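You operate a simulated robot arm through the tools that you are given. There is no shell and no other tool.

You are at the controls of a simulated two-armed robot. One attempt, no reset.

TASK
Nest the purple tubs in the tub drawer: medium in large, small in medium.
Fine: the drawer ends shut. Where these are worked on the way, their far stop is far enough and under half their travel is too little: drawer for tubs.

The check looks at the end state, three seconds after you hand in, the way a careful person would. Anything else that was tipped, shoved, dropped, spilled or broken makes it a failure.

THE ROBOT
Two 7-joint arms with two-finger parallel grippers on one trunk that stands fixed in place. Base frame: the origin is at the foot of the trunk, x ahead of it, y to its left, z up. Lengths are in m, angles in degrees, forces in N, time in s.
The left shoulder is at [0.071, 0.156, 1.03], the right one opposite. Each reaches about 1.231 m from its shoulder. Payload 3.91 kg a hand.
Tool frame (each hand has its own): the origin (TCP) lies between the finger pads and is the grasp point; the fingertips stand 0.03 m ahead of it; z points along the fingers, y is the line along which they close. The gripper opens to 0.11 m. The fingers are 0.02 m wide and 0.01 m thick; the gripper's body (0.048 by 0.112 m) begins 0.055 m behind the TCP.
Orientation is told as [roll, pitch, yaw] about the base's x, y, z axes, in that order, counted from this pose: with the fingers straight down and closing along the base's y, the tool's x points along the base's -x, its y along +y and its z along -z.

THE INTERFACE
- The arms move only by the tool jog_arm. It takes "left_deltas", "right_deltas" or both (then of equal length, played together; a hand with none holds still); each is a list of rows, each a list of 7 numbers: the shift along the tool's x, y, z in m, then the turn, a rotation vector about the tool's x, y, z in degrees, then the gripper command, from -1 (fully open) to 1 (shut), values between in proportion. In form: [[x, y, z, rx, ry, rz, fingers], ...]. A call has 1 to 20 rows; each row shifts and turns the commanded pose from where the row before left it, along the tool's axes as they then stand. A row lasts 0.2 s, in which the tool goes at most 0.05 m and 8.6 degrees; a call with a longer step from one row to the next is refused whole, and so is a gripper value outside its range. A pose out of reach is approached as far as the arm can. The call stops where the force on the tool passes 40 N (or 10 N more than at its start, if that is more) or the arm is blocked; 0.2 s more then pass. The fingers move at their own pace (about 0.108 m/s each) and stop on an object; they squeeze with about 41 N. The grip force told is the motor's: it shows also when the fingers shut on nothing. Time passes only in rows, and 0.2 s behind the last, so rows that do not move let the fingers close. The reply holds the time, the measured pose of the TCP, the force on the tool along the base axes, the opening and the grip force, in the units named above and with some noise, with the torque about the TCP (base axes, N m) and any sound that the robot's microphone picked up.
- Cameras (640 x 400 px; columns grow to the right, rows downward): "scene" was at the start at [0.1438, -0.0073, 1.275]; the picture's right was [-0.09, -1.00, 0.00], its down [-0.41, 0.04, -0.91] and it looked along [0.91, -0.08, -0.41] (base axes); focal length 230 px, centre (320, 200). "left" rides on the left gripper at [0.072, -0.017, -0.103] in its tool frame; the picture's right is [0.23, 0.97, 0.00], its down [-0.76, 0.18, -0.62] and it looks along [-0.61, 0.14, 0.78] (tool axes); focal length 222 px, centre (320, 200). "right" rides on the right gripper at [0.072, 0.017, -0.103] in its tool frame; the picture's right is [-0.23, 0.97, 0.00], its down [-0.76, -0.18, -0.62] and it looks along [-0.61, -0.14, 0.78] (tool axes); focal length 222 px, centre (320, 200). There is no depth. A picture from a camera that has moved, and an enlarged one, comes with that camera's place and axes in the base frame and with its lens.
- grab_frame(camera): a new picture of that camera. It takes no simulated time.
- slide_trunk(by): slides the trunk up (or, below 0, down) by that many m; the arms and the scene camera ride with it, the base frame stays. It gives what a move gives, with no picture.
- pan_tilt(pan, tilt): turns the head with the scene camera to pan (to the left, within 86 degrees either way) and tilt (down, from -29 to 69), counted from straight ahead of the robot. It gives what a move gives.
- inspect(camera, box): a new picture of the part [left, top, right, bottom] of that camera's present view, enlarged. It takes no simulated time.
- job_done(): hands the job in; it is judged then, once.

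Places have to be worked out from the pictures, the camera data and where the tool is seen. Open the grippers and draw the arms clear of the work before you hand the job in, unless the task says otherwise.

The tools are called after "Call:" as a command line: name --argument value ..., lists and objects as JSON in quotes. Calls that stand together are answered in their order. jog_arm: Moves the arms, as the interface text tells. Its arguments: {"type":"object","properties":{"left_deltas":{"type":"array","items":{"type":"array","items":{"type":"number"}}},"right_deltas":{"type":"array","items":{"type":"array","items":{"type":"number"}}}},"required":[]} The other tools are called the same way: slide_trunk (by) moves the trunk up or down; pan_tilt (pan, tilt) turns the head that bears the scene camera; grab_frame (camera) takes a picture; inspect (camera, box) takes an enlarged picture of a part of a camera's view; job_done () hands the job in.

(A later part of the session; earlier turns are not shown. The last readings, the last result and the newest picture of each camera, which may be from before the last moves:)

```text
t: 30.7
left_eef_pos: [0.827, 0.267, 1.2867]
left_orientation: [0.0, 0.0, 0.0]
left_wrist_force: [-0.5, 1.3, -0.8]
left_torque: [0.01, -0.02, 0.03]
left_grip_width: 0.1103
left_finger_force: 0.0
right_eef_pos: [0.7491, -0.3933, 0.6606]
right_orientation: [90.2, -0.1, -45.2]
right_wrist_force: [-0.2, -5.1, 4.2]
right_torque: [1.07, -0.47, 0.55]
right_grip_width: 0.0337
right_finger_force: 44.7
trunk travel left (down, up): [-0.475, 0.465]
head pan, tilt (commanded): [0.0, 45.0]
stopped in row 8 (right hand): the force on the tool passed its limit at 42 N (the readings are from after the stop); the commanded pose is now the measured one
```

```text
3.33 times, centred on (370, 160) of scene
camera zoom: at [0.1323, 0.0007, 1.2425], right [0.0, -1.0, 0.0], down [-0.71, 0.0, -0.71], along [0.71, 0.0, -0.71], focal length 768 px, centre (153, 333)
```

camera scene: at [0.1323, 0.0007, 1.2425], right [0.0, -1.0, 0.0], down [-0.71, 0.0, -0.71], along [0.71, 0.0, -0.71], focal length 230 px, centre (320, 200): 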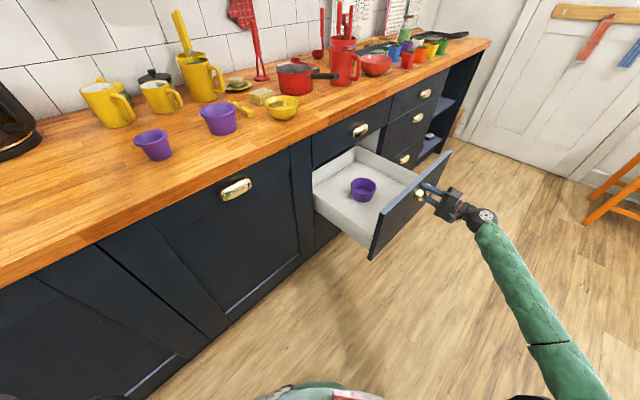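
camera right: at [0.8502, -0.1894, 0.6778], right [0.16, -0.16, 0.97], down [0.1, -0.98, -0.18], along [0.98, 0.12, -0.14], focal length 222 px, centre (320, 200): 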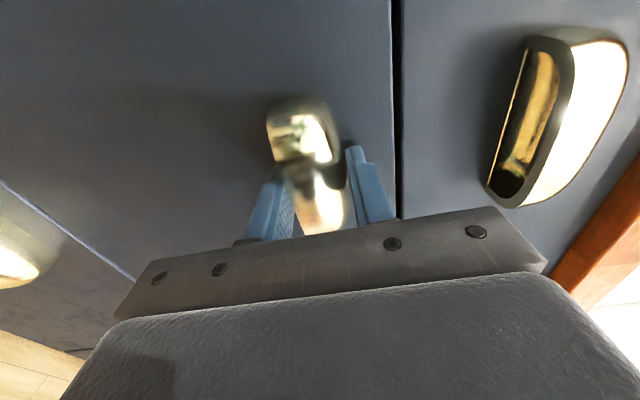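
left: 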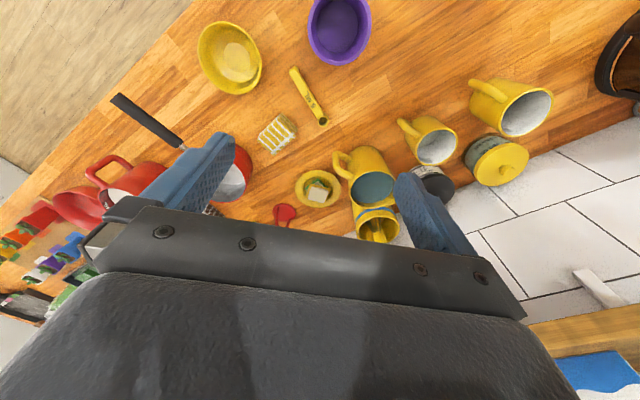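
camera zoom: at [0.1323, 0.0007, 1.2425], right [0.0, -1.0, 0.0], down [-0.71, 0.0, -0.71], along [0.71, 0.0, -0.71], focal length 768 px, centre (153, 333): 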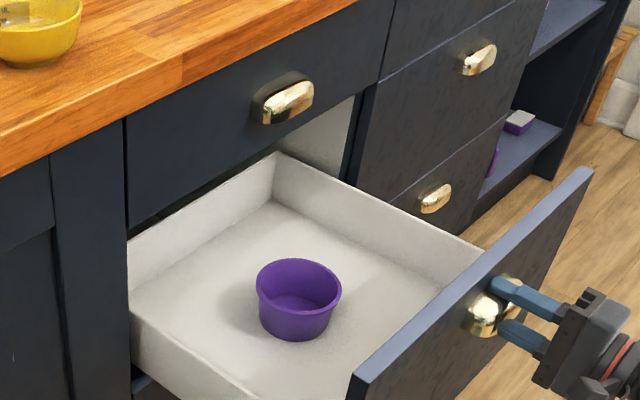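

The drawer reached its far stop (0.32 m of travel) with the large tub around (0.954, -0.205), rim z≈0.52. I release the handle and back the right hand off, while the left hand pulls back and left out of the way.

Call:
jog_arm --right_deltas '[[0, 0, 0, 0, 0, 0, -0.45], [0, 0, 0, 0, 0, 0, -0.45], [0, 0, 0, 0, 0, 0, -0.45], [0, 0, -0.02, 0, 0, 0, -0.45], [0, 0, -0.03, 0, 0, 0, -0.45], [0, 0, -0.04, 0, 0, 0, -0.45], [0, 0.02, -0.02, 0, 0, 0, -0.45], [0, 0.04, 0, 0, 0, 0, -0.45], [0, 0.045, 0, 0, 0, 0, -0.45], [0, 0.045, 0, 0, 0, 0, -0.45], [0, 0.045, 0, 0, 0, 0, -0.45], [0, 0.045, 0, 0, 0, 0, -0.45], [0, 0.045, 0, 0, 0, 0, -0.45], [0, 0.045, 0, 0, 0, 0, -0.45], [0, 0.045, 0, 0, 0, 0, -0.45], [0, 0.045, 0, 0, 0, 0, -0.45], [0, 0.045, 0, 0, 0, 0, -0.45], [0, 0.045, 0, 0, 0, 0, -0.45]]' --left_deltas '[[0.04, 0.025, 0, 0, 0, 0, -1], [0.04, 0.025, 0, 0, 0, 0, -1], [0.04, 0.025, 0, 0, 0, 0, -1], [0.04, 0.025, 0, 0, 0, 0, -1], [0.04, 0.025, 0, 0, 0, 0, -1], [0.04, 0.025, 0, 0, 0, 0, -1], [0.04, 0.025, 0, 0, 0, 0, -1], [0.04, 0.025, 0, 0, 0, 0, -1], [0.04, 0.025, 0, 0, 0, 0, -1], [0, 0, 0, 0, 0, 0, -1], [0, 0, 0, 0, 0, 0, -1], [0, 0, 0, 0, 0, 0, -1], [0, 0, 0, 0, 0, 0, -1], [0, 0, 0, 0, 0, 0, -1], [0, 0, 0, 0, 0, 0, -1], [0, 0, 0, 0, 0, 0, -1], [0, 0, 0, 0, 0, 0, -1], [0, 0, 0, 0, 0, 0, -1]]'

Call:
grab_frame --camera "scene"

Call:
grab_frame --camera "left"

Call:
grab_frame --camera "right"

```text
t: 34.5
left_eef_pos: [0.4866, 0.4748, 1.2766]
left_orientation: [-0.1, -0.1, 0.0]
left_wrist_force: [0.4, 0.1, 0.4]
left_torque: [-0.02, 0.0, -0.02]
left_grip_width: 0.1099
left_finger_force: 0.1
left hand out of reach, approached as far as the arm can: row 9
right_eef_pos: [0.671, -0.4722, 1.1682]
right_orientation: [90.0, 0.0, -45.0]
right_wrist_force: [0.8, -0.3, 0.3]
right_torque: [0.02, 0.01, 0.0]
right_grip_width: 0.0798
right_finger_force: 0.1
trunk travel left (down, up): [-0.475, 0.465]
head pan, tilt (commanded): [0.0, 45.0]
```

```text
taken
camera scene: at [0.1325, 0.0014, 1.2428], right [0.0, -1.0, 0.0], down [-0.71, 0.0, -0.71], along [0.71, 0.0, -0.71], focal length 230 px, centre (320, 200)
```

scene: 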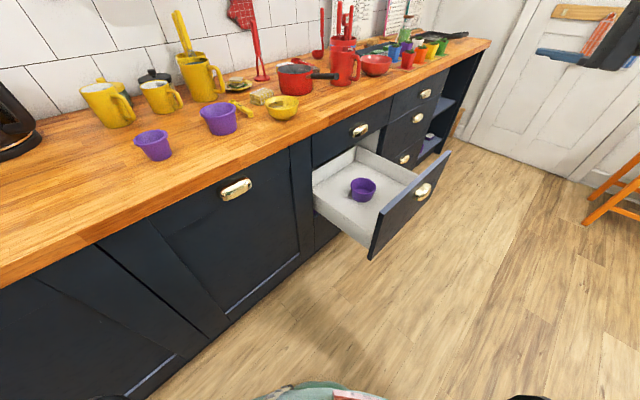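

```text
taken
camera left: at [0.4135, 0.4593, 1.3792], right [-0.23, 0.97, 0.0], down [0.76, 0.18, 0.62], along [0.61, 0.14, -0.78], focal length 222 px, centre (320, 200)
```

left: 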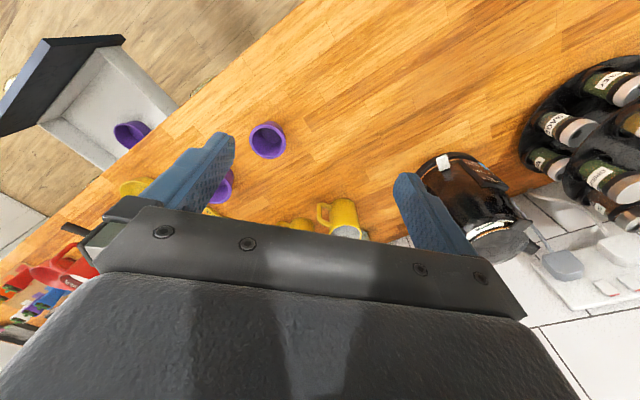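

```text
taken
camera right: at [0.5463, -0.4931, 1.1851], right [0.16, -0.16, 0.97], down [0.1, -0.98, -0.18], along [0.98, 0.12, -0.14], focal length 222 px, centre (320, 200)
```

right: 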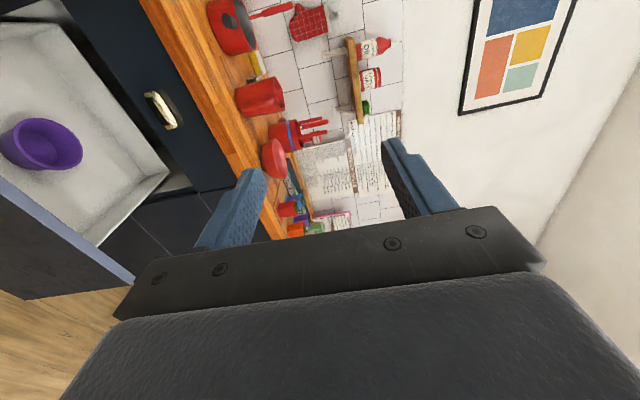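

Drawer stays open and both hands are clear. Now I turn the right hand back to fingers-down with yaw 45° and a 20° lean (fingers down and slightly toward the counter), closing along the counter.

Call:
jog_arm --right_deltas '[[0, 0, 0, 0, 0, -8.1818, -1], [0, 0, 0, 0, 0, -8.1818, -1], [0, 0, 0, 0, 0, -8.1818, -1], [0, 0, 0, 0, 0, -8.1818, -1], [0, 0, 0, 0, 0, -8.1818, -1], [0, 0, 0, 0, 0, -8.1818, -1], [0, 0, 0, 0, 0, -8.1818, -1], [0, 0, 0, 0, 0, -8.1818, -1], [0, 0, 0, 0, 0, -8.1818, -1], [0, 0, 0, 0, 0, -8.1818, -1], [0, 0, 0, 0, 0, -8.1818, -1], [0, 0, 0, 0, 7.7778, 0, -1], [0, 0, 0, 0, 7.7778, 0, -1], [0, 0, 0, 0, 7.7778, 0, -1], [0, 0, 0, 0, 7.7778, 0, -1], [0, 0, 0, 0, 7.7778, 0, -1], [0, 0, 0, 0, 7.7778, 0, -1], [0, 0, 0, 0, 7.7778, 0, -1], [0, 0, 0, 0, 7.7778, 0, -1], [0, 0, 0, 0, 7.7778, 0, -1]]'

Call:
pan_tilt --pan 30 --tilt 35

Call:
grab_frame --camera "scene"

Call:
inspect --camera "scene" --box '[200, 120, 400, 245]'

Call:
grab_frame --camera "right"

```text
t: 38.7
left_eef_pos: [0.4843, 0.4772, 1.2758]
left_orientation: [0.0, -0.1, -0.1]
left_wrist_force: [-0.1, -0.2, 0.1]
left_torque: [-0.01, 0.01, 0.01]
left_grip_width: 0.1102
left_finger_force: 0.0
right_eef_pos: [0.6614, -0.4577, 1.1728]
right_orientation: [23.2, -18.4, 36.9]
right_wrist_force: [0.2, 0.3, -0.1]
right_torque: [-0.03, -0.01, -0.03]
right_grip_width: 0.11
right_finger_force: 0.0
right hand out of reach, approached as far as the arm can: row 9, 10, 11, 20
trunk travel left (down, up): [-0.475, 0.465]
head pan, tilt (commanded): [0.0, 45.0]
```

```text
t: 39.7
left_eef_pos: [0.4884, 0.4743, 1.276]
left_orientation: [-0.1, 0.0, 0.0]
left_wrist_force: [-0.7, -0.2, 0.4]
left_torque: [0.05, -0.02, 0.0]
left_grip_width: 0.1097
left_finger_force: 0.1
right_eef_pos: [0.6633, -0.458, 1.1708]
right_orientation: [23.2, -18.6, 36.8]
right_wrist_force: [1.0, 0.2, 0.1]
right_torque: [-0.02, 0.03, -0.01]
right_grip_width: 0.1102
right_finger_force: 0.1
trunk travel left (down, up): [-0.475, 0.465]
head pan, tilt (commanded): [30.0, 35.0]
```

```text
taken
camera scene: at [0.1278, 0.045, 1.2577], right [0.5, -0.87, 0.0], down [-0.5, -0.29, -0.82], along [0.71, 0.41, -0.57], focal length 230 px, centre (320, 200)
```

scene: 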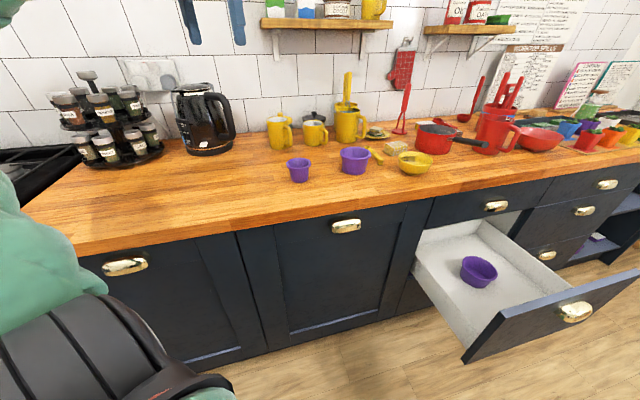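

```text
3.20 times, centred on (300, 182) of scene
camera zoom: at [0.1278, 0.045, 1.2577], right [0.5, -0.87, 0.0], down [-0.5, -0.29, -0.82], along [0.71, 0.41, -0.57], focal length 738 px, centre (384, 256)
```

zoom: 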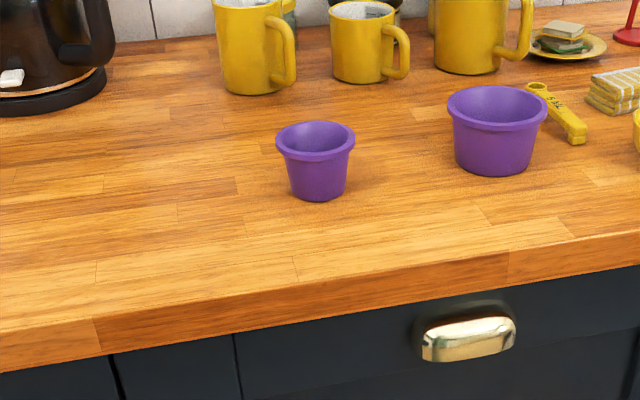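

```text
taken
camera right: at [0.5977, -0.5389, 1.2451], right [-0.46, 0.77, 0.44], down [0.69, 0.01, 0.72], along [0.55, 0.63, -0.54], focal length 222 px, centre (320, 200)
```

right: 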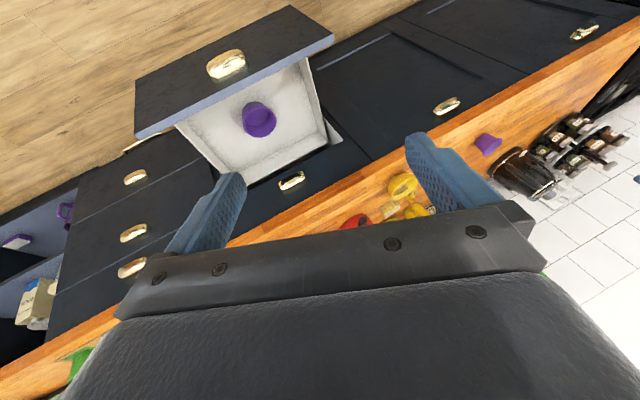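

The roll-back hit an arm limit near the body, leaving a ~23° roll error. I move the hand forward and left into freer space and see whether the orientation settles.

Call:
jog_arm --right_deltas '[[-0.0282, 0.02, 0.0103, 0, 0, 0, -1], [-0.0282, 0.02, 0.0103, 0, 0, 0, -1], [-0.0282, 0.02, 0.0103, 0, 0, 0, -1], [-0.0282, 0.02, 0.0103, 0, 0, 0, -1], [-0.0282, 0.02, 0.0103, 0, 0, 0, -1]]'

Call:
grab_frame --camera "right"

```text
t: 40.9
left_eef_pos: [0.4864, 0.4766, 1.2756]
left_orientation: [-0.1, -0.1, 0.0]
left_wrist_force: [0.9, 0.2, 0.1]
left_torque: [-0.02, 0.01, 0.01]
left_grip_width: 0.1097
left_finger_force: 0.2
right_eef_pos: [0.7058, -0.2856, 1.2089]
right_orientation: [22.9, -18.5, 37.1]
right_wrist_force: [-1.0, 0.4, 0.1]
right_torque: [-0.01, 0.02, 0.03]
right_grip_width: 0.1098
right_finger_force: 0.1
trunk travel left (down, up): [-0.475, 0.465]
head pan, tilt (commanded): [30.0, 35.0]
```

```text
taken
camera right: at [0.6406, -0.3663, 1.2814], right [-0.46, 0.77, 0.43], down [0.69, 0.01, 0.72], along [0.55, 0.64, -0.54], focal length 222 px, centre (320, 200)
```

right: 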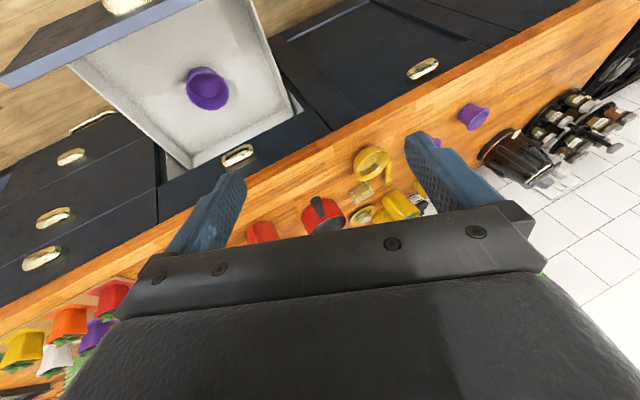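

The command was clamped to the measured pose, so I now correct the roll explicitly (about +23° on tool x, then a small yaw fix).

Call:
jog_arm --right_deltas '[[0, 0, 0, 7.667, 0, 0, -1], [0, 0, 0, 7.667, 0, 0, -1], [0, 0, 0, 7.667, 0, 0, -1], [0, 0, 0, -2.54, -1.5, -7.59, -1], [0, 0, 0, 0, 0, 0, -1]]'

```text
t: 42.1
left_eef_pos: [0.4875, 0.4755, 1.2762]
left_orientation: [-0.1, 0.0, 0.0]
left_wrist_force: [0.3, -0.3, 0.2]
left_torque: [0.01, 0.0, -0.03]
left_grip_width: 0.11
left_finger_force: 0.1
right_eef_pos: [0.7045, -0.2859, 1.2099]
right_orientation: [-0.1, -19.9, 45.2]
right_wrist_force: [0.0, 0.1, -0.2]
right_torque: [0.0, 0.01, 0.04]
right_grip_width: 0.1103
right_finger_force: 0.1
trunk travel left (down, up): [-0.475, 0.465]
head pan, tilt (commanded): [30.0, 35.0]
```

Orientation is now as wanted. I move the right hand over toward the medium tub (about (0.757, 0.283), rim z≈0.968), stopping 12 cm short of it in front and above for a look with the wrist camera.

Call:
jog_arm --right_deltas '[[-0.03, 0.0365, 0.0109, 0, 0, 0, -1], [-0.03, 0.0365, 0.0109, 0, 0, 0, -1], [-0.03, 0.0365, 0.0109, 0, 0, 0, -1], [-0.03, 0.0365, 0.0109, 0, 0, 0, -1], [-0.03, 0.0365, 0.0109, 0, 0, 0, -1], [-0.03, 0.0365, 0.0109, 0, 0, 0, -1], [-0.03, 0.0365, 0.0109, 0, 0, 0, -1], [-0.03, 0.0365, 0.0109, 0, 0, 0, -1], [-0.03, 0.0365, 0.0109, 0, 0, 0, -1], [-0.03, 0.0365, 0.0109, 0, 0, 0, -1], [0, 0, 0, 0, 0, 0, -1]]'

Call:
grab_frame --camera "right"

Call:
grab_frame --camera "scene"

Call:
grab_frame --camera "left"

```text
t: 44.5
left_eef_pos: [0.4879, 0.4734, 1.2766]
left_orientation: [0.0, -0.1, -0.1]
left_wrist_force: [-0.9, 0.4, -0.2]
left_torque: [0.01, 0.0, -0.04]
left_grip_width: 0.11
left_finger_force: 0.0
right_eef_pos: [0.669, 0.1988, 1.2079]
right_orientation: [0.0, -19.9, 45.2]
right_wrist_force: [0.5, 0.2, 0.2]
right_torque: [0.02, -0.02, 0.0]
right_grip_width: 0.1101
right_finger_force: 0.2
trunk travel left (down, up): [-0.475, 0.465]
head pan, tilt (commanded): [30.0, 35.0]
```

```text
taken
camera right: at [0.5849, 0.1364, 1.2807], right [-0.54, 0.84, 0.08], down [0.48, 0.23, 0.85], along [0.69, 0.49, -0.53], focal length 222 px, centre (320, 200)
```

right: 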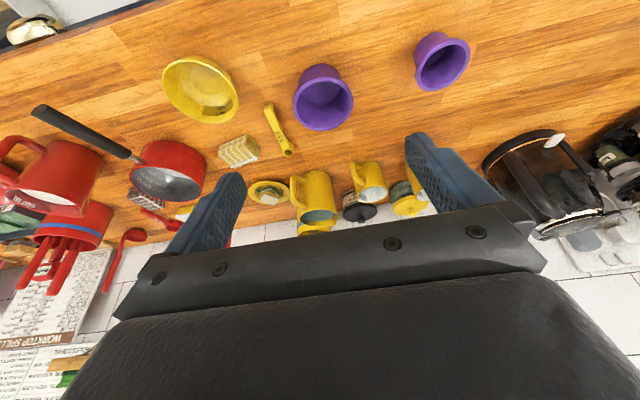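

```text
taken
camera scene: at [0.1281, 0.0439, 1.2577], right [0.5, -0.87, 0.0], down [-0.5, -0.29, -0.82], along [0.71, 0.41, -0.57], focal length 230 px, centre (320, 200)
```

scene: 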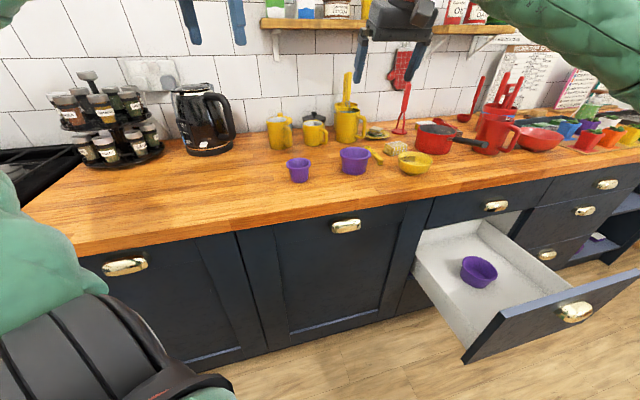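

```text
taken
camera left: at [0.414, 0.4576, 1.3798], right [-0.23, 0.97, 0.0], down [0.76, 0.18, 0.62], along [0.61, 0.14, -0.78], focal length 222 px, centre (320, 200)
```

left: 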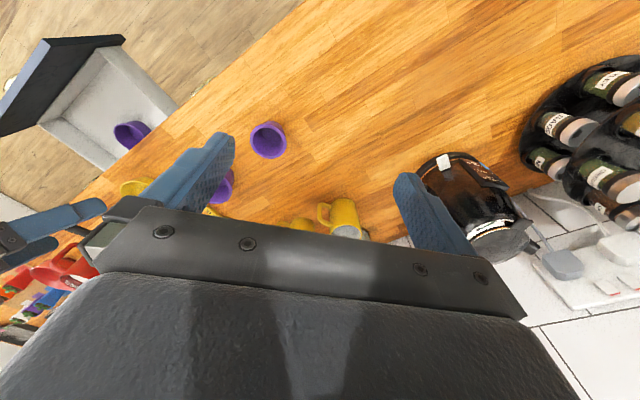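

M's rim centre works out at (0.752, 0.281) from the wrist camera too, directly in line with the hand. I descend to hover just above its rim.

Call:
jog_arm --right_deltas '[[-0.0092, 0, 0.0391, 0, 0, 0, -1], [-0.0092, 0, 0.0391, 0, 0, 0, -1], [-0.0092, 0, 0.0391, 0, 0, 0, -1], [-0.0092, 0, 0.0391, 0, 0, 0, -1], [-0.0092, 0, 0.0391, 0, 0, 0, -1], [0, 0, 0, 0, 0, 0, -1]]'

Call:
grab_frame --camera "right"

Call:
inspect --camera "scene" --box '[280, 90, 440, 190]'

```text
t: 45.9
left_eef_pos: [0.4865, 0.4744, 1.2769]
left_orientation: [-0.1, 0.0, 0.0]
left_wrist_force: [-0.2, 0.5, 1.9]
left_torque: [0.02, 0.0, 0.03]
left_grip_width: 0.1101
left_finger_force: 0.1
right_eef_pos: [0.7482, 0.2774, 1.0422]
right_orientation: [-0.1, -20.1, 45.2]
right_wrist_force: [0.2, -0.4, 0.6]
right_torque: [-0.01, -0.01, 0.0]
right_grip_width: 0.1101
right_finger_force: 0.0
trunk travel left (down, up): [-0.475, 0.465]
head pan, tilt (commanded): [30.0, 35.0]
```

```text
taken
camera right: at [0.6644, 0.2156, 1.1145], right [-0.54, 0.84, 0.08], down [0.48, 0.23, 0.85], along [0.69, 0.49, -0.53], focal length 222 px, centre (320, 200)
```

right: 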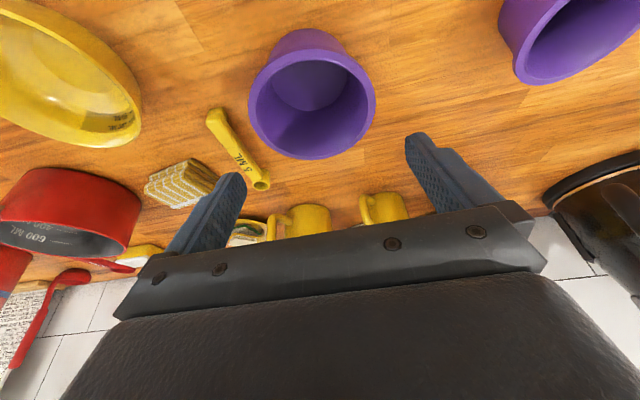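

```text
4.00 times, centred on (360, 140) of scene
camera zoom: at [0.1274, 0.0448, 1.2578], right [0.5, -0.87, 0.0], down [-0.5, -0.29, -0.82], along [0.71, 0.41, -0.57], focal length 922 px, centre (160, 440)
```

zoom: 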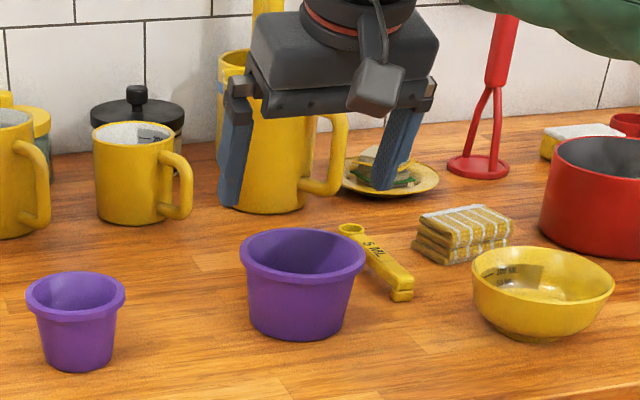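

The tub is centred between the fingers within a few mm. I go straight down so the tips reach ~12 mm below the rim, then look before closing.

Call:
jog_arm --right_deltas '[[0.0066, -0.003, 0.0182, 0, 0, 0, -1], [0.0066, 0, 0.0182, 0, 0, 0, -1], [0.0066, 0, 0.0182, 0, 0, 0, -1], [0, 0, 0, 0, 0, 0, -1]]'

Call:
grab_frame --camera "right"

Call:
inspect --camera "scene" --box '[280, 90, 440, 190]'

```text
t: 46.9
left_eef_pos: [0.4871, 0.4759, 1.2776]
left_orientation: [-0.1, -0.1, 0.1]
left_wrist_force: [0.5, 0.5, 0.4]
left_torque: [0.0, -0.01, 0.0]
left_grip_width: 0.1102
left_finger_force: 0.0
right_eef_pos: [0.7504, 0.2744, 0.9834]
right_orientation: [0.0, -20.1, 45.2]
right_wrist_force: [0.9, -0.7, 0.0]
right_torque: [-0.05, 0.05, 0.03]
right_grip_width: 0.1101
right_finger_force: 0.0
trunk travel left (down, up): [-0.475, 0.465]
head pan, tilt (commanded): [30.0, 35.0]
```

```text
taken
camera right: at [0.6667, 0.2134, 1.0556], right [-0.54, 0.84, 0.08], down [0.48, 0.23, 0.85], along [0.69, 0.49, -0.53], focal length 222 px, centre (320, 200)
```

right: 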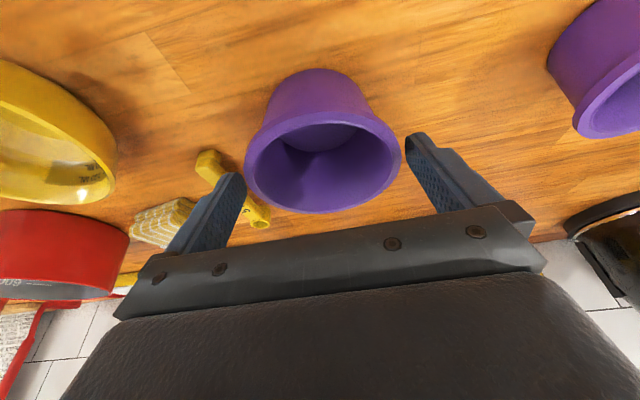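

```text
4.00 times, centred on (360, 140) of scene
camera zoom: at [0.1276, 0.0454, 1.2577], right [0.5, -0.87, 0.0], down [-0.5, -0.29, -0.82], along [0.71, 0.41, -0.57], focal length 922 px, centre (160, 440)
```

zoom: 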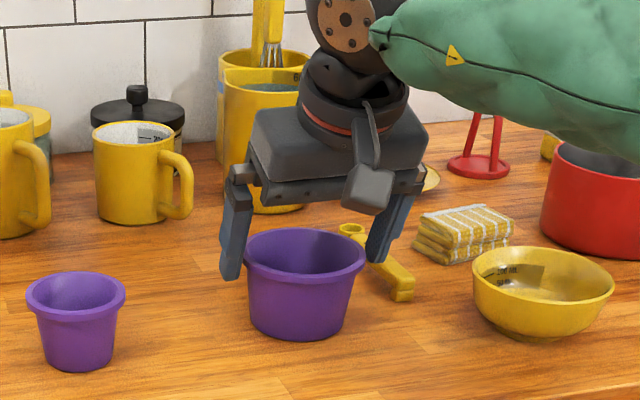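

The rim lies between both fingertips, so I close on it.

Call:
jog_arm --right_deltas '[[0, 0, 0, 0, 0, 0, 1], [0, 0, 0, 0, 0, 0, 1], [0, 0, 0, 0, 0, 0, 1]]'

Call:
grab_frame --camera "right"

Call:
inspect --camera "scene" --box '[280, 90, 440, 190]'

```text
t: 47.7
left_eef_pos: [0.4879, 0.4752, 1.2765]
left_orientation: [0.0, -0.2, -0.1]
left_wrist_force: [0.4, 0.3, -0.2]
left_torque: [-0.03, -0.04, 0.01]
left_grip_width: 0.11
left_finger_force: 0.1
right_eef_pos: [0.7514, 0.275, 0.9828]
right_orientation: [-0.1, -19.9, 45.2]
right_wrist_force: [-0.4, -0.6, -0.2]
right_torque: [0.0, 0.02, 0.04]
right_grip_width: 0.0865
right_finger_force: 41.2
trunk travel left (down, up): [-0.475, 0.465]
head pan, tilt (commanded): [30.0, 35.0]
```

```text
taken
camera right: at [0.6669, 0.2134, 1.0555], right [-0.54, 0.84, 0.08], down [0.48, 0.23, 0.85], along [0.69, 0.49, -0.53], focal length 222 px, centre (320, 200)
```

right: 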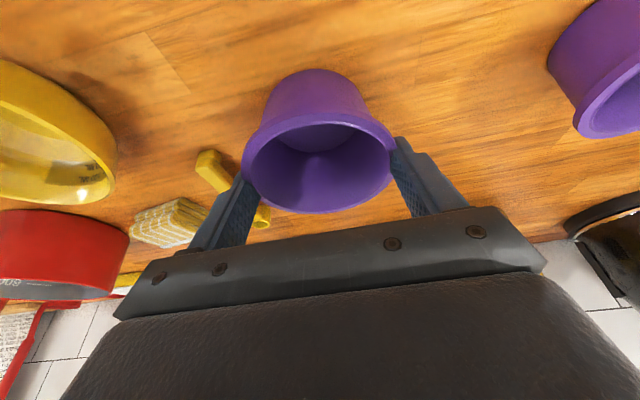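

```text
4.00 times, centred on (360, 140) of scene
camera zoom: at [0.1279, 0.0453, 1.2577], right [0.5, -0.87, 0.0], down [-0.5, -0.29, -0.82], along [0.71, 0.41, -0.57], focal length 922 px, centre (160, 440)
```

zoom: 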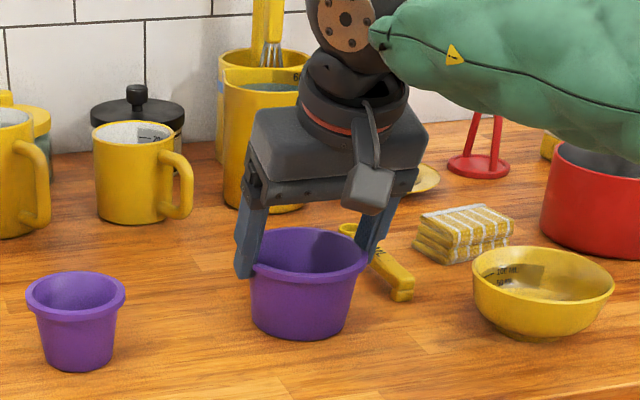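

Gripped at 0.0865 m with 41 N. I lift it slowly by a few cm and check that it hangs level.

Call:
jog_arm --right_deltas '[[-0.00342, 0, -0.0094, 0, 0, 0, 1], [-0.00684, 0, -0.0188, 0, 0, 0, 1], [-0.00684, 0, -0.0188, 0, 0, 0, 1], [-0.00684, 0, -0.0188, 0, 0, 0, 1], [0, 0, 0, 0, 0, 0, 1]]'

Call:
grab_frame --camera "right"

Call:
inspect --camera "scene" --box '[280, 70, 440, 170]'

```text
t: 48.9
left_eef_pos: [0.4876, 0.4755, 1.2743]
left_orientation: [-0.1, -0.1, 0.1]
left_wrist_force: [0.5, -0.3, -0.1]
left_torque: [0.03, 0.02, 0.02]
left_grip_width: 0.1098
left_finger_force: 0.1
right_eef_pos: [0.7508, 0.2745, 1.0535]
right_orientation: [0.0, -19.9, 45.2]
right_wrist_force: [-0.3, 0.6, -0.5]
right_torque: [0.01, -0.01, 0.02]
right_grip_width: 0.0863
right_finger_force: 41.2
trunk travel left (down, up): [-0.475, 0.465]
head pan, tilt (commanded): [30.0, 35.0]
```

```text
taken
camera right: at [0.6664, 0.213, 1.1254], right [-0.54, 0.84, 0.08], down [0.48, 0.23, 0.85], along [0.69, 0.49, -0.53], focal length 222 px, centre (320, 200)
```

right: 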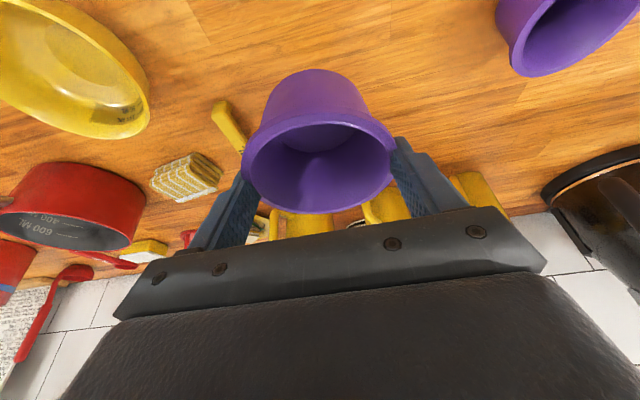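

```text
4.00 times, centred on (360, 120) of scene
camera zoom: at [0.1283, 0.0453, 1.2576], right [0.5, -0.87, 0.0], down [-0.5, -0.29, -0.82], along [0.71, 0.41, -0.57], focal length 922 px, centre (160, 520)
```

zoom: 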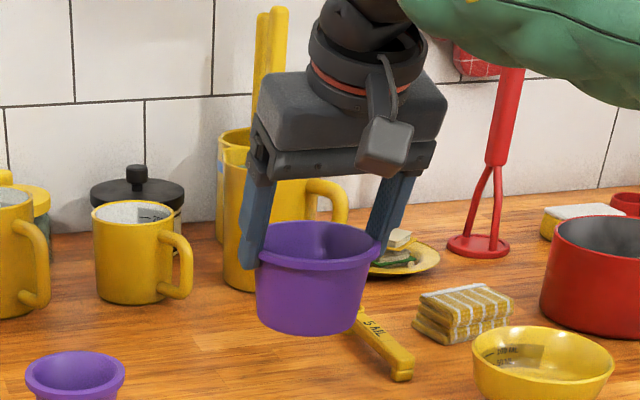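

M is lifted level and steady. Before moving it, I take a sharper look at the large tub in the drawer to pin its position.

Call:
inspect --camera "scene" --box '[400, 200, 600, 325]'

```text
3.20 times, centred on (500, 262) of scene
camera zoom: at [0.1283, 0.0453, 1.2576], right [0.5, -0.87, 0.0], down [-0.5, -0.29, -0.82], along [0.71, 0.41, -0.57], focal length 738 px, centre (-256, 0)
```

zoom: 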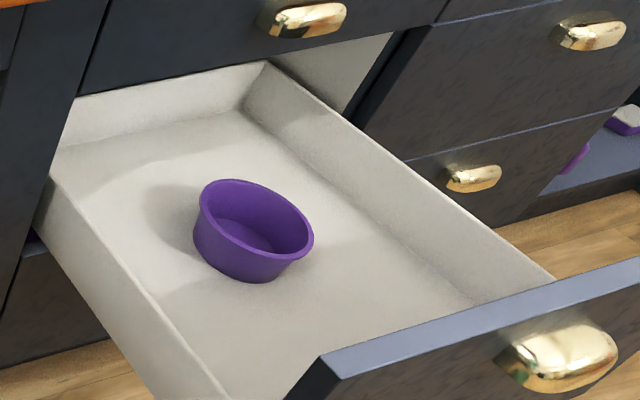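

The drawer tub is at roughly (0.942, -0.201), rim z≈0.53. To make the forearm pass well above the drawer front, I first back the held tub off the counter toward the robot, then raise the trunk.

Call:
jog_arm --right_deltas '[[-0.0137, 0, -0.0376, 0, 0, 0, 1], [-0.0137, 0, -0.0376, 0, 0, 0, 1], [0.0376, 0, -0.0137, 0, 0, 0, 1], [0.0376, 0, -0.0137, 0, 0, 0, 1], [0.0376, 0, -0.0137, 0, 0, 0, 1], [0.0376, 0, -0.0137, 0, 0, 0, 1], [0.0376, 0, -0.0137, 0, 0, 0, 1], [0.0376, 0, -0.0137, 0, 0, 0, 1]]'

Call:
slide_trunk --by 0.25

Call:
pan_tilt --pan 0 --tilt 45

Call:
grab_frame --camera "scene"

Call:
grab_frame --camera "right"

```text
t: 50.7
left_eef_pos: [0.4856, 0.4742, 1.2773]
left_orientation: [-0.1, -0.1, 0.0]
left_wrist_force: [0.0, 0.0, 0.8]
left_torque: [-0.01, -0.01, -0.01]
left_grip_width: 0.11
left_finger_force: 0.0
right_eef_pos: [0.5815, 0.1041, 1.1332]
right_orientation: [0.0, -20.1, 45.2]
right_wrist_force: [-0.5, 0.2, -1.1]
right_torque: [0.0, 0.02, -0.02]
right_grip_width: 0.0862
right_finger_force: 41.0
trunk travel left (down, up): [-0.475, 0.465]
head pan, tilt (commanded): [30.0, 35.0]
```

```text
t: 53.2
left_eef_pos: [0.4884, 0.4762, 1.525]
left_orientation: [0.0, -0.1, 0.1]
left_wrist_force: [-0.3, -0.8, -0.5]
left_torque: [-0.01, -0.03, 0.02]
left_grip_width: 0.1098
left_finger_force: 0.1
right_eef_pos: [0.581, 0.1052, 1.3824]
right_orientation: [-0.2, -19.9, 45.1]
right_wrist_force: [-0.5, 0.4, -0.4]
right_torque: [-0.01, -0.05, -0.01]
right_grip_width: 0.0863
right_finger_force: 41.6
trunk travel left (down, up): [-0.725, 0.215]
head pan, tilt (commanded): [30.0, 35.0]
```

```text
t: 54.2
left_eef_pos: [0.486, 0.4752, 1.5265]
left_orientation: [-0.1, -0.2, 0.0]
left_wrist_force: [-0.3, -0.1, 0.3]
left_torque: [0.01, -0.04, 0.0]
left_grip_width: 0.1099
left_finger_force: 0.1
right_eef_pos: [0.581, 0.105, 1.3818]
right_orientation: [-0.1, -20.1, 45.2]
right_wrist_force: [0.5, -0.4, -0.4]
right_torque: [-0.01, -0.02, -0.02]
right_grip_width: 0.0862
right_finger_force: 40.7
trunk travel left (down, up): [-0.725, 0.215]
head pan, tilt (commanded): [0.0, 45.0]
```

```text
taken
camera scene: at [0.133, 0.0013, 1.4929], right [0.0, -1.0, 0.0], down [-0.71, 0.0, -0.71], along [0.71, 0.0, -0.71], focal length 230 px, centre (320, 200)
```

scene: 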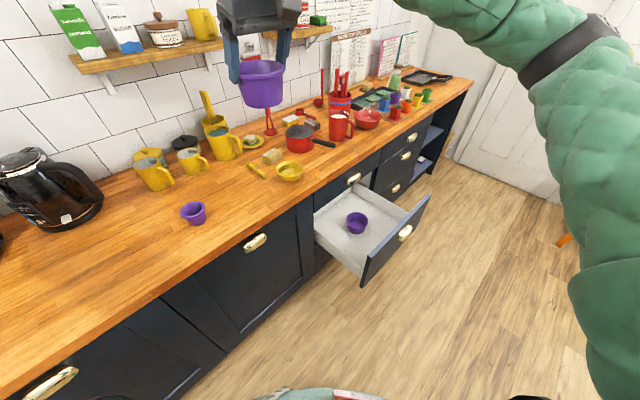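

```text
taken
camera right: at [0.4972, 0.0441, 1.4554], right [-0.54, 0.84, 0.08], down [0.48, 0.23, 0.85], along [0.69, 0.49, -0.53], focal length 222 px, centre (320, 200)
```

right: 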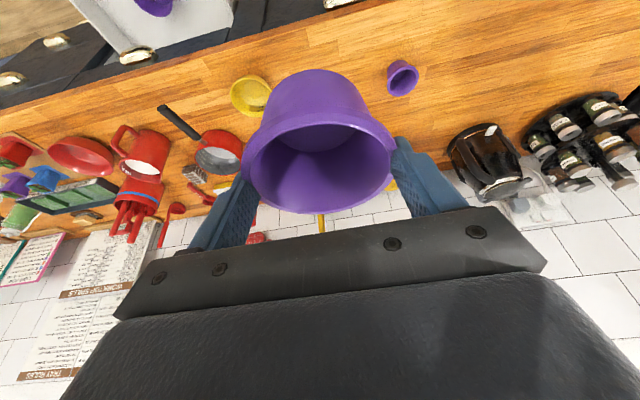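

M is secure in the hand. I carry it along the counter front to above the drawer (a small b set-back keeps it clear of the worktop edge), then start lowering.

Call:
jog_arm --right_deltas '[[0, -0.0471, 0, 0, 0, 0, 1], [0, -0.0471, 0, 0, 0, 0, 1], [0, -0.0471, 0, 0, 0, 0, 1], [0, -0.0471, 0, 0, 0, 0, 1], [0, -0.0471, 0, 0, 0, 0, 1], [0, -0.0471, 0, 0, 0, 0, 1], [0, -0.0471, 0, 0, 0, 0, 1], [0, -0.0471, 0, 0, 0, 0, 1], [0, -0.0471, 0, 0, 0, 0, 1], [0, -0.0471, 0, 0, 0, 0, 1], [0.0171, 0, 0.0347, 0, 0, 0, 1], [0.0137, 0, 0.0376, 0, 0, 0, 1], [0.0137, 0, 0.0376, 0, 0, 0, 1], [0.0137, 0, 0.0376, 0, 0, 0, 1], [0.0137, 0, 0.0376, 0, 0, 0, 1], [0.0137, 0, 0.0376, 0, 0, 0, 1], [0.0137, 0, 0.0376, 0, 0, 0, 1], [0.0137, 0, 0.0376, 0, 0, 0, 1]]'

Call:
grab_frame --camera "scene"

Call:
grab_frame --camera "right"

```text
t: 58.0
left_eef_pos: [0.4885, 0.4755, 1.526]
left_orientation: [-0.1, -0.1, 0.0]
left_wrist_force: [1.2, 0.4, 0.6]
left_torque: [0.01, 0.01, -0.02]
left_grip_width: 0.1097
left_finger_force: 0.1
right_eef_pos: [0.846, -0.1648, 1.0643]
right_orientation: [0.0, -20.2, 45.3]
right_wrist_force: [0.5, -1.0, -0.6]
right_torque: [0.0, 0.01, 0.0]
right_grip_width: 0.0862
right_finger_force: 41.0
right hand out of reach, approached as far as the arm can: row 9, 10
trunk travel left (down, up): [-0.725, 0.215]
head pan, tilt (commanded): [0.0, 45.0]
```

```text
taken
camera scene: at [0.1337, 0.0008, 1.4929], right [0.0, -1.0, 0.0], down [-0.71, 0.0, -0.71], along [0.71, 0.0, -0.71], focal length 230 px, centre (320, 200)
```

scene: 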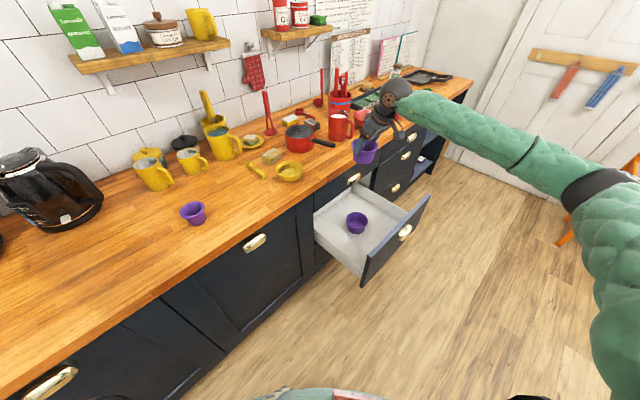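

```text
taken
camera right: at [0.76, -0.2261, 1.1371], right [-0.54, 0.84, 0.08], down [0.48, 0.23, 0.85], along [0.69, 0.49, -0.53], focal length 222 px, centre (320, 200)
```

right: 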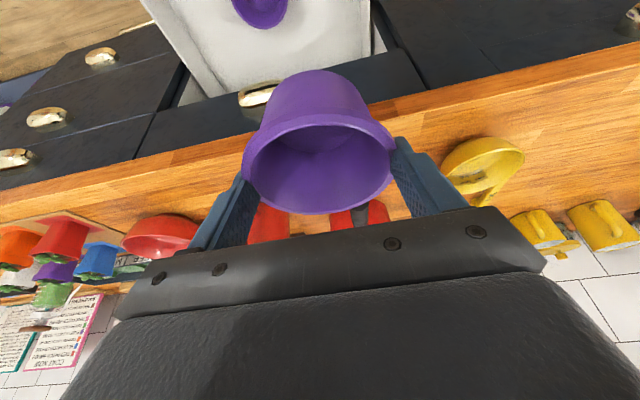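

Two rows of the sideways move fell short at that height; now lower, I complete the remaining ~0.09 m sideways and look again.

Call:
jog_arm --right_deltas '[[0, -0.031, 0, 0, 0, 0, 1], [0, -0.031, 0, 0, 0, 0, 1], [0, -0.031, 0, 0, 0, 0, 1], [0, 0, 0, 0, 0, 0, 1]]'

Call:
grab_frame --camera "right"

Call:
inspect --camera "scene" --box '[300, 80, 460, 300]'

```text
t: 59.0
left_eef_pos: [0.4873, 0.4758, 1.5251]
left_orientation: [0.0, -0.1, 0.0]
left_wrist_force: [-0.2, 1.6, 0.2]
left_torque: [0.03, -0.01, 0.02]
left_grip_width: 0.11
left_finger_force: 0.0
right_eef_pos: [0.8593, -0.1785, 1.0664]
right_orientation: [-0.2, -20.1, 45.3]
right_wrist_force: [0.3, -0.1, -0.6]
right_torque: [-0.03, -0.02, 0.0]
right_grip_width: 0.0862
right_finger_force: 40.9
right hand out of reach, approached as far as the arm can: row 1, 2, 3
trunk travel left (down, up): [-0.725, 0.215]
head pan, tilt (commanded): [0.0, 45.0]
```

```text
taken
camera right: at [0.774, -0.2397, 1.1382], right [-0.54, 0.84, 0.08], down [0.48, 0.23, 0.85], along [0.69, 0.49, -0.53], focal length 222 px, centre (320, 200)
```

right: 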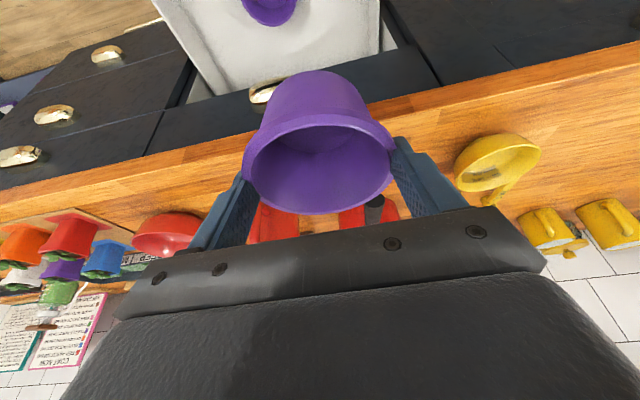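

```text
1.82 times, centred on (380, 190) of scene
camera zoom: at [0.1327, 0.0014, 1.4929], right [0.0, -1.0, 0.0], down [-0.71, 0.0, -0.71], along [0.71, 0.0, -0.71], focal length 419 px, centre (211, 218)
```

zoom: 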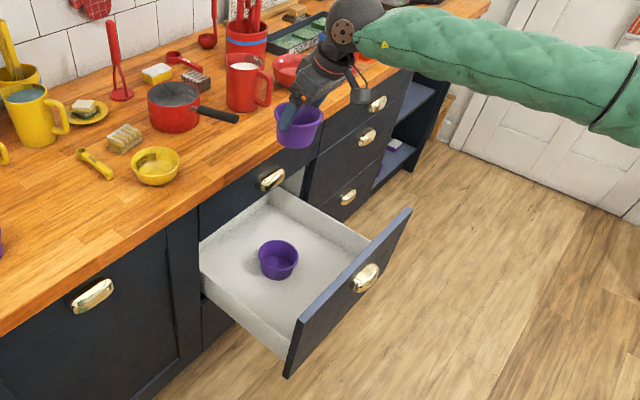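

The wrist is at a limit with this yaw, but the tub is round, so I can turn the hand about the vertical. I rotate it -45° (yaw → 0) while keeping the tub upright.

Call:
jog_arm --right_deltas '[[0, 0, 0, 2.565, 0, 7.048, 1], [0, 0, 0, 2.565, 0, 7.048, 1], [0, 0, 0, 2.565, 0, 7.048, 1], [0, 0, 0, 2.565, 0, 7.048, 1], [0, 0, 0, 2.565, 0, 7.048, 1], [0, 0, 0, 2.565, 0, 7.048, 1], [0, 0, 0, 0, 0, 0, 1]]'

Call:
grab_frame --camera "right"

Call:
grab_frame --camera "scene"

```text
t: 60.6
left_eef_pos: [0.4877, 0.4748, 1.5269]
left_orientation: [-0.1, -0.2, 0.1]
left_wrist_force: [-1.2, 0.2, -0.8]
left_torque: [-0.01, -0.01, -0.03]
left_grip_width: 0.1098
left_finger_force: 0.0
right_eef_pos: [0.8582, -0.1783, 1.0635]
right_orientation: [0.0, -20.1, 0.1]
right_wrist_force: [0.1, -0.4, -0.7]
right_torque: [0.0, -0.01, -0.01]
right_grip_width: 0.0863
right_finger_force: 41.1
trunk travel left (down, up): [-0.725, 0.215]
head pan, tilt (commanded): [0.0, 45.0]
```

```text
taken
camera right: at [0.7561, -0.1612, 1.1366], right [0.21, 0.97, 0.08], down [0.5, -0.18, 0.85], along [0.84, -0.14, -0.53], focal length 222 px, centre (320, 200)
```

right: 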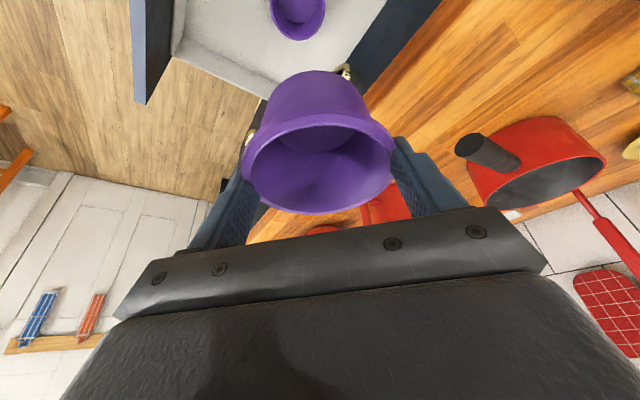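

```text
taken
camera scene: at [0.1329, 0.0008, 1.4929], right [0.0, -1.0, 0.0], down [-0.71, 0.0, -0.71], along [0.71, 0.0, -0.71], focal length 230 px, centre (320, 200)
```

scene: 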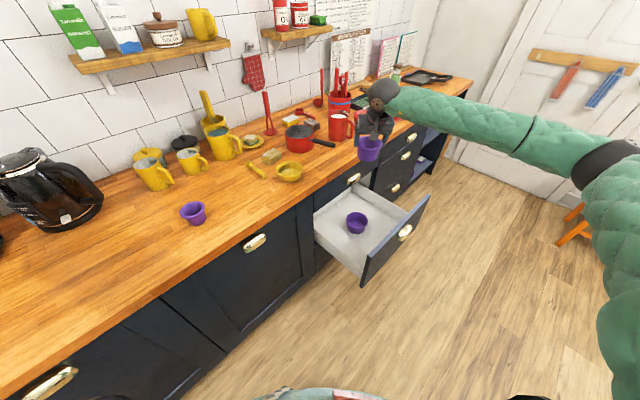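

Yaw is 0 and M is upright. I lower it in front of the worktop edge, about 0.2 m first, and check.

Call:
jog_arm --right_deltas '[[0.01368, -0.006, 0.03759, 0, 0, 0, 1], [0.01368, -0.006, 0.03759, 0, 0, 0, 1], [0.01368, -0.006, 0.03759, 0, 0, 0, 1], [0.01368, -0.005, 0.03759, 0, 0, 0, 1], [0.01368, 0, 0.03759, 0, 0, 0, 1], [0, 0, 0, 0, 0, 0, 1]]'

Call:
grab_frame --camera "right"

Call:
inspect --camera "scene" --box '[290, 80, 490, 300]'

```text
t: 62.0
left_eef_pos: [0.4861, 0.476, 1.5262]
left_orientation: [-0.1, -0.1, 0.0]
left_wrist_force: [0.7, 0.1, -0.5]
left_torque: [-0.01, 0.0, 0.03]
left_grip_width: 0.11
left_finger_force: 0.0
right_eef_pos: [0.8615, -0.2031, 0.8651]
right_orientation: [0.1, -20.0, 0.0]
right_wrist_force: [-0.1, -0.4, -0.9]
right_torque: [0.01, 0.02, -0.02]
right_grip_width: 0.0863
right_finger_force: 40.9
trunk travel left (down, up): [-0.725, 0.215]
head pan, tilt (commanded): [0.0, 45.0]
```

```text
taken
camera right: at [0.7583, -0.1861, 0.9371], right [0.21, 0.97, 0.08], down [0.5, -0.18, 0.85], along [0.84, -0.14, -0.53], focal length 222 px, centre (320, 200)
```

right: 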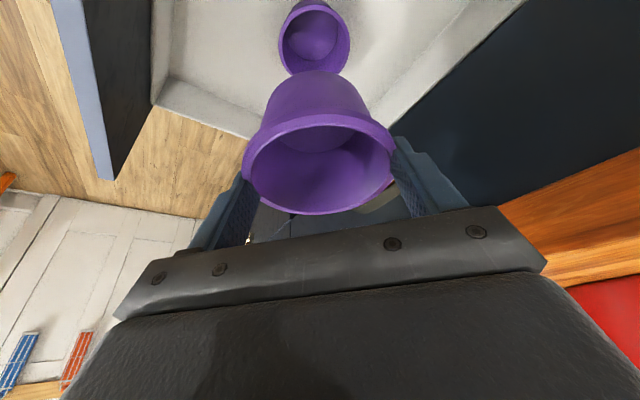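

```text
1.82 times, centred on (390, 190) of scene
camera zoom: at [0.1326, 0.001, 1.493], right [0.0, -1.0, 0.0], down [-0.71, 0.0, -0.71], along [0.71, 0.0, -0.71], focal length 419 px, centre (193, 218)
```

zoom: 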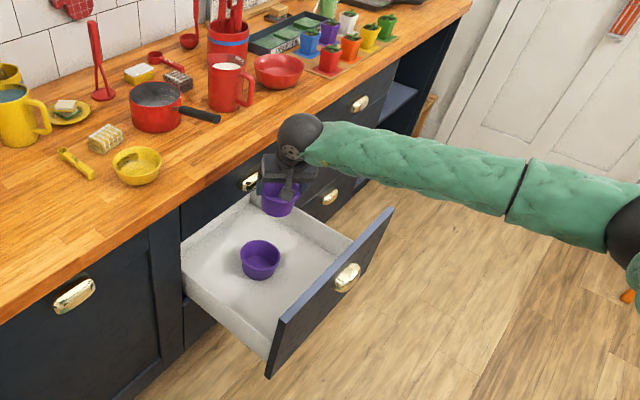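

Good view of the large tub beyond M. I zoom into the wrist image to fix L's position accurately.

Call:
inspect --camera "right" --box '[240, 0, 400, 100]'

Call:
inspect --camera "scene" --box '[310, 170, 400, 240]'

```text
4.00 times, centred on (320, 50) of right
camera zoom: at [0.7583, -0.1861, 0.9371], right [0.21, 0.97, 0.08], down [0.5, -0.18, 0.85], along [0.84, -0.14, -0.53], focal length 888 px, centre (320, 800)
```

zoom: 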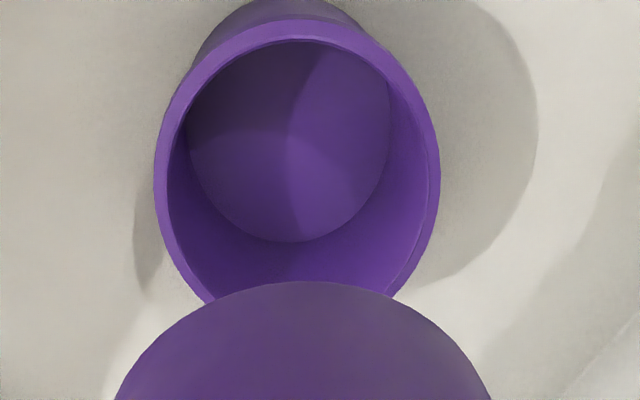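

```text
5.71 times, centred on (355, 205) of scene
camera zoom: at [0.1326, 0.001, 1.493], right [0.0, -1.0, 0.0], down [-0.71, 0.0, -0.71], along [0.71, 0.0, -0.71], focal length 1317 px, centre (120, 171)
```

zoom: 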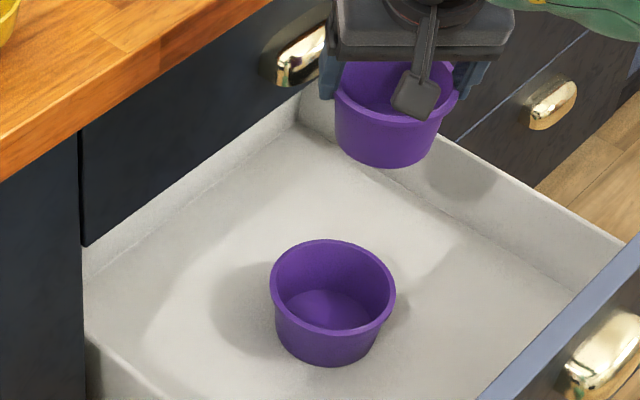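

L's centre comes out at about (0.942, -0.2025), rim z≈0.527; M sits ~1 cm ahead of the TCP. I descend to z≈0.70, then move forward under the top drawer's level to line up over L.

Call:
jog_arm --right_deltas '[[0.01402, 0, 0.03853, 0, 0, 0, 1], [0.01402, 0, 0.03853, 0, 0, 0, 1], [0.01402, 0, 0.03853, 0, 0, 0, 1], [0.01402, 0, 0.03853, 0, 0, 0, 1], [-0.0141, 0, 0.0051, 0, 0, 0, 1], [-0.0141, 0, 0.0051, 0, 0, 0, 1], [-0.0141, 0, 0.0051, 0, 0, 0, 1], [-0.0141, 0, 0.0051, 0, 0, 0, 1], [-0.0097, 0, 0.0035, 0, 0, 0, 1], [0, 0, 0, 0, 0, 0, 1]]'

Call:
grab_frame --camera "right"

Call:
inspect --camera "scene" --box '[290, 120, 450, 260]'

```text
t: 64.2
left_eef_pos: [0.4871, 0.4743, 1.5261]
left_orientation: [-0.1, -0.1, 0.1]
left_wrist_force: [-0.6, -0.3, -0.1]
left_torque: [0.03, 0.01, 0.01]
left_grip_width: 0.1099
left_finger_force: 0.0
right_eef_pos: [0.9317, -0.2005, 0.7]
right_orientation: [0.1, -20.1, 0.2]
right_wrist_force: [-0.8, 0.2, -0.8]
right_torque: [0.01, 0.0, -0.01]
right_grip_width: 0.0862
right_finger_force: 41.3
trunk travel left (down, up): [-0.725, 0.215]
head pan, tilt (commanded): [0.0, 45.0]
```

```text
taken
camera right: at [0.8279, -0.1838, 0.7726], right [0.21, 0.97, 0.08], down [0.5, -0.18, 0.85], along [0.84, -0.14, -0.53], focal length 222 px, centre (320, 200)
```

right: 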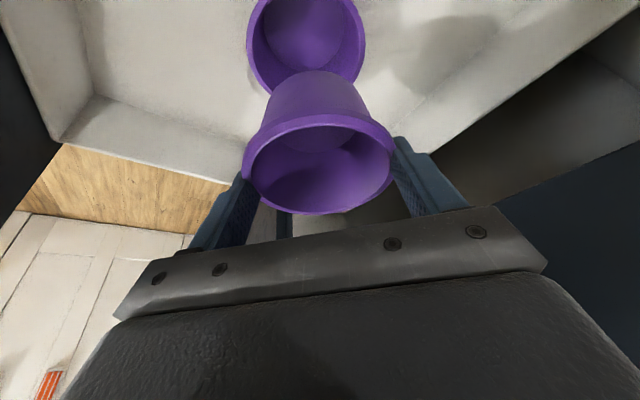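

```text
2.86 times, centred on (370, 190) of scene
camera zoom: at [0.1329, 0.0009, 1.4929], right [0.0, -1.0, 0.0], down [-0.71, 0.0, -0.71], along [0.71, 0.0, -0.71], focal length 659 px, centre (177, 229)
```

zoom: 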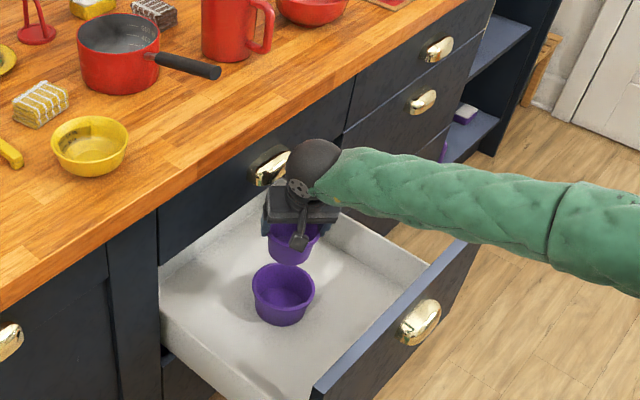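

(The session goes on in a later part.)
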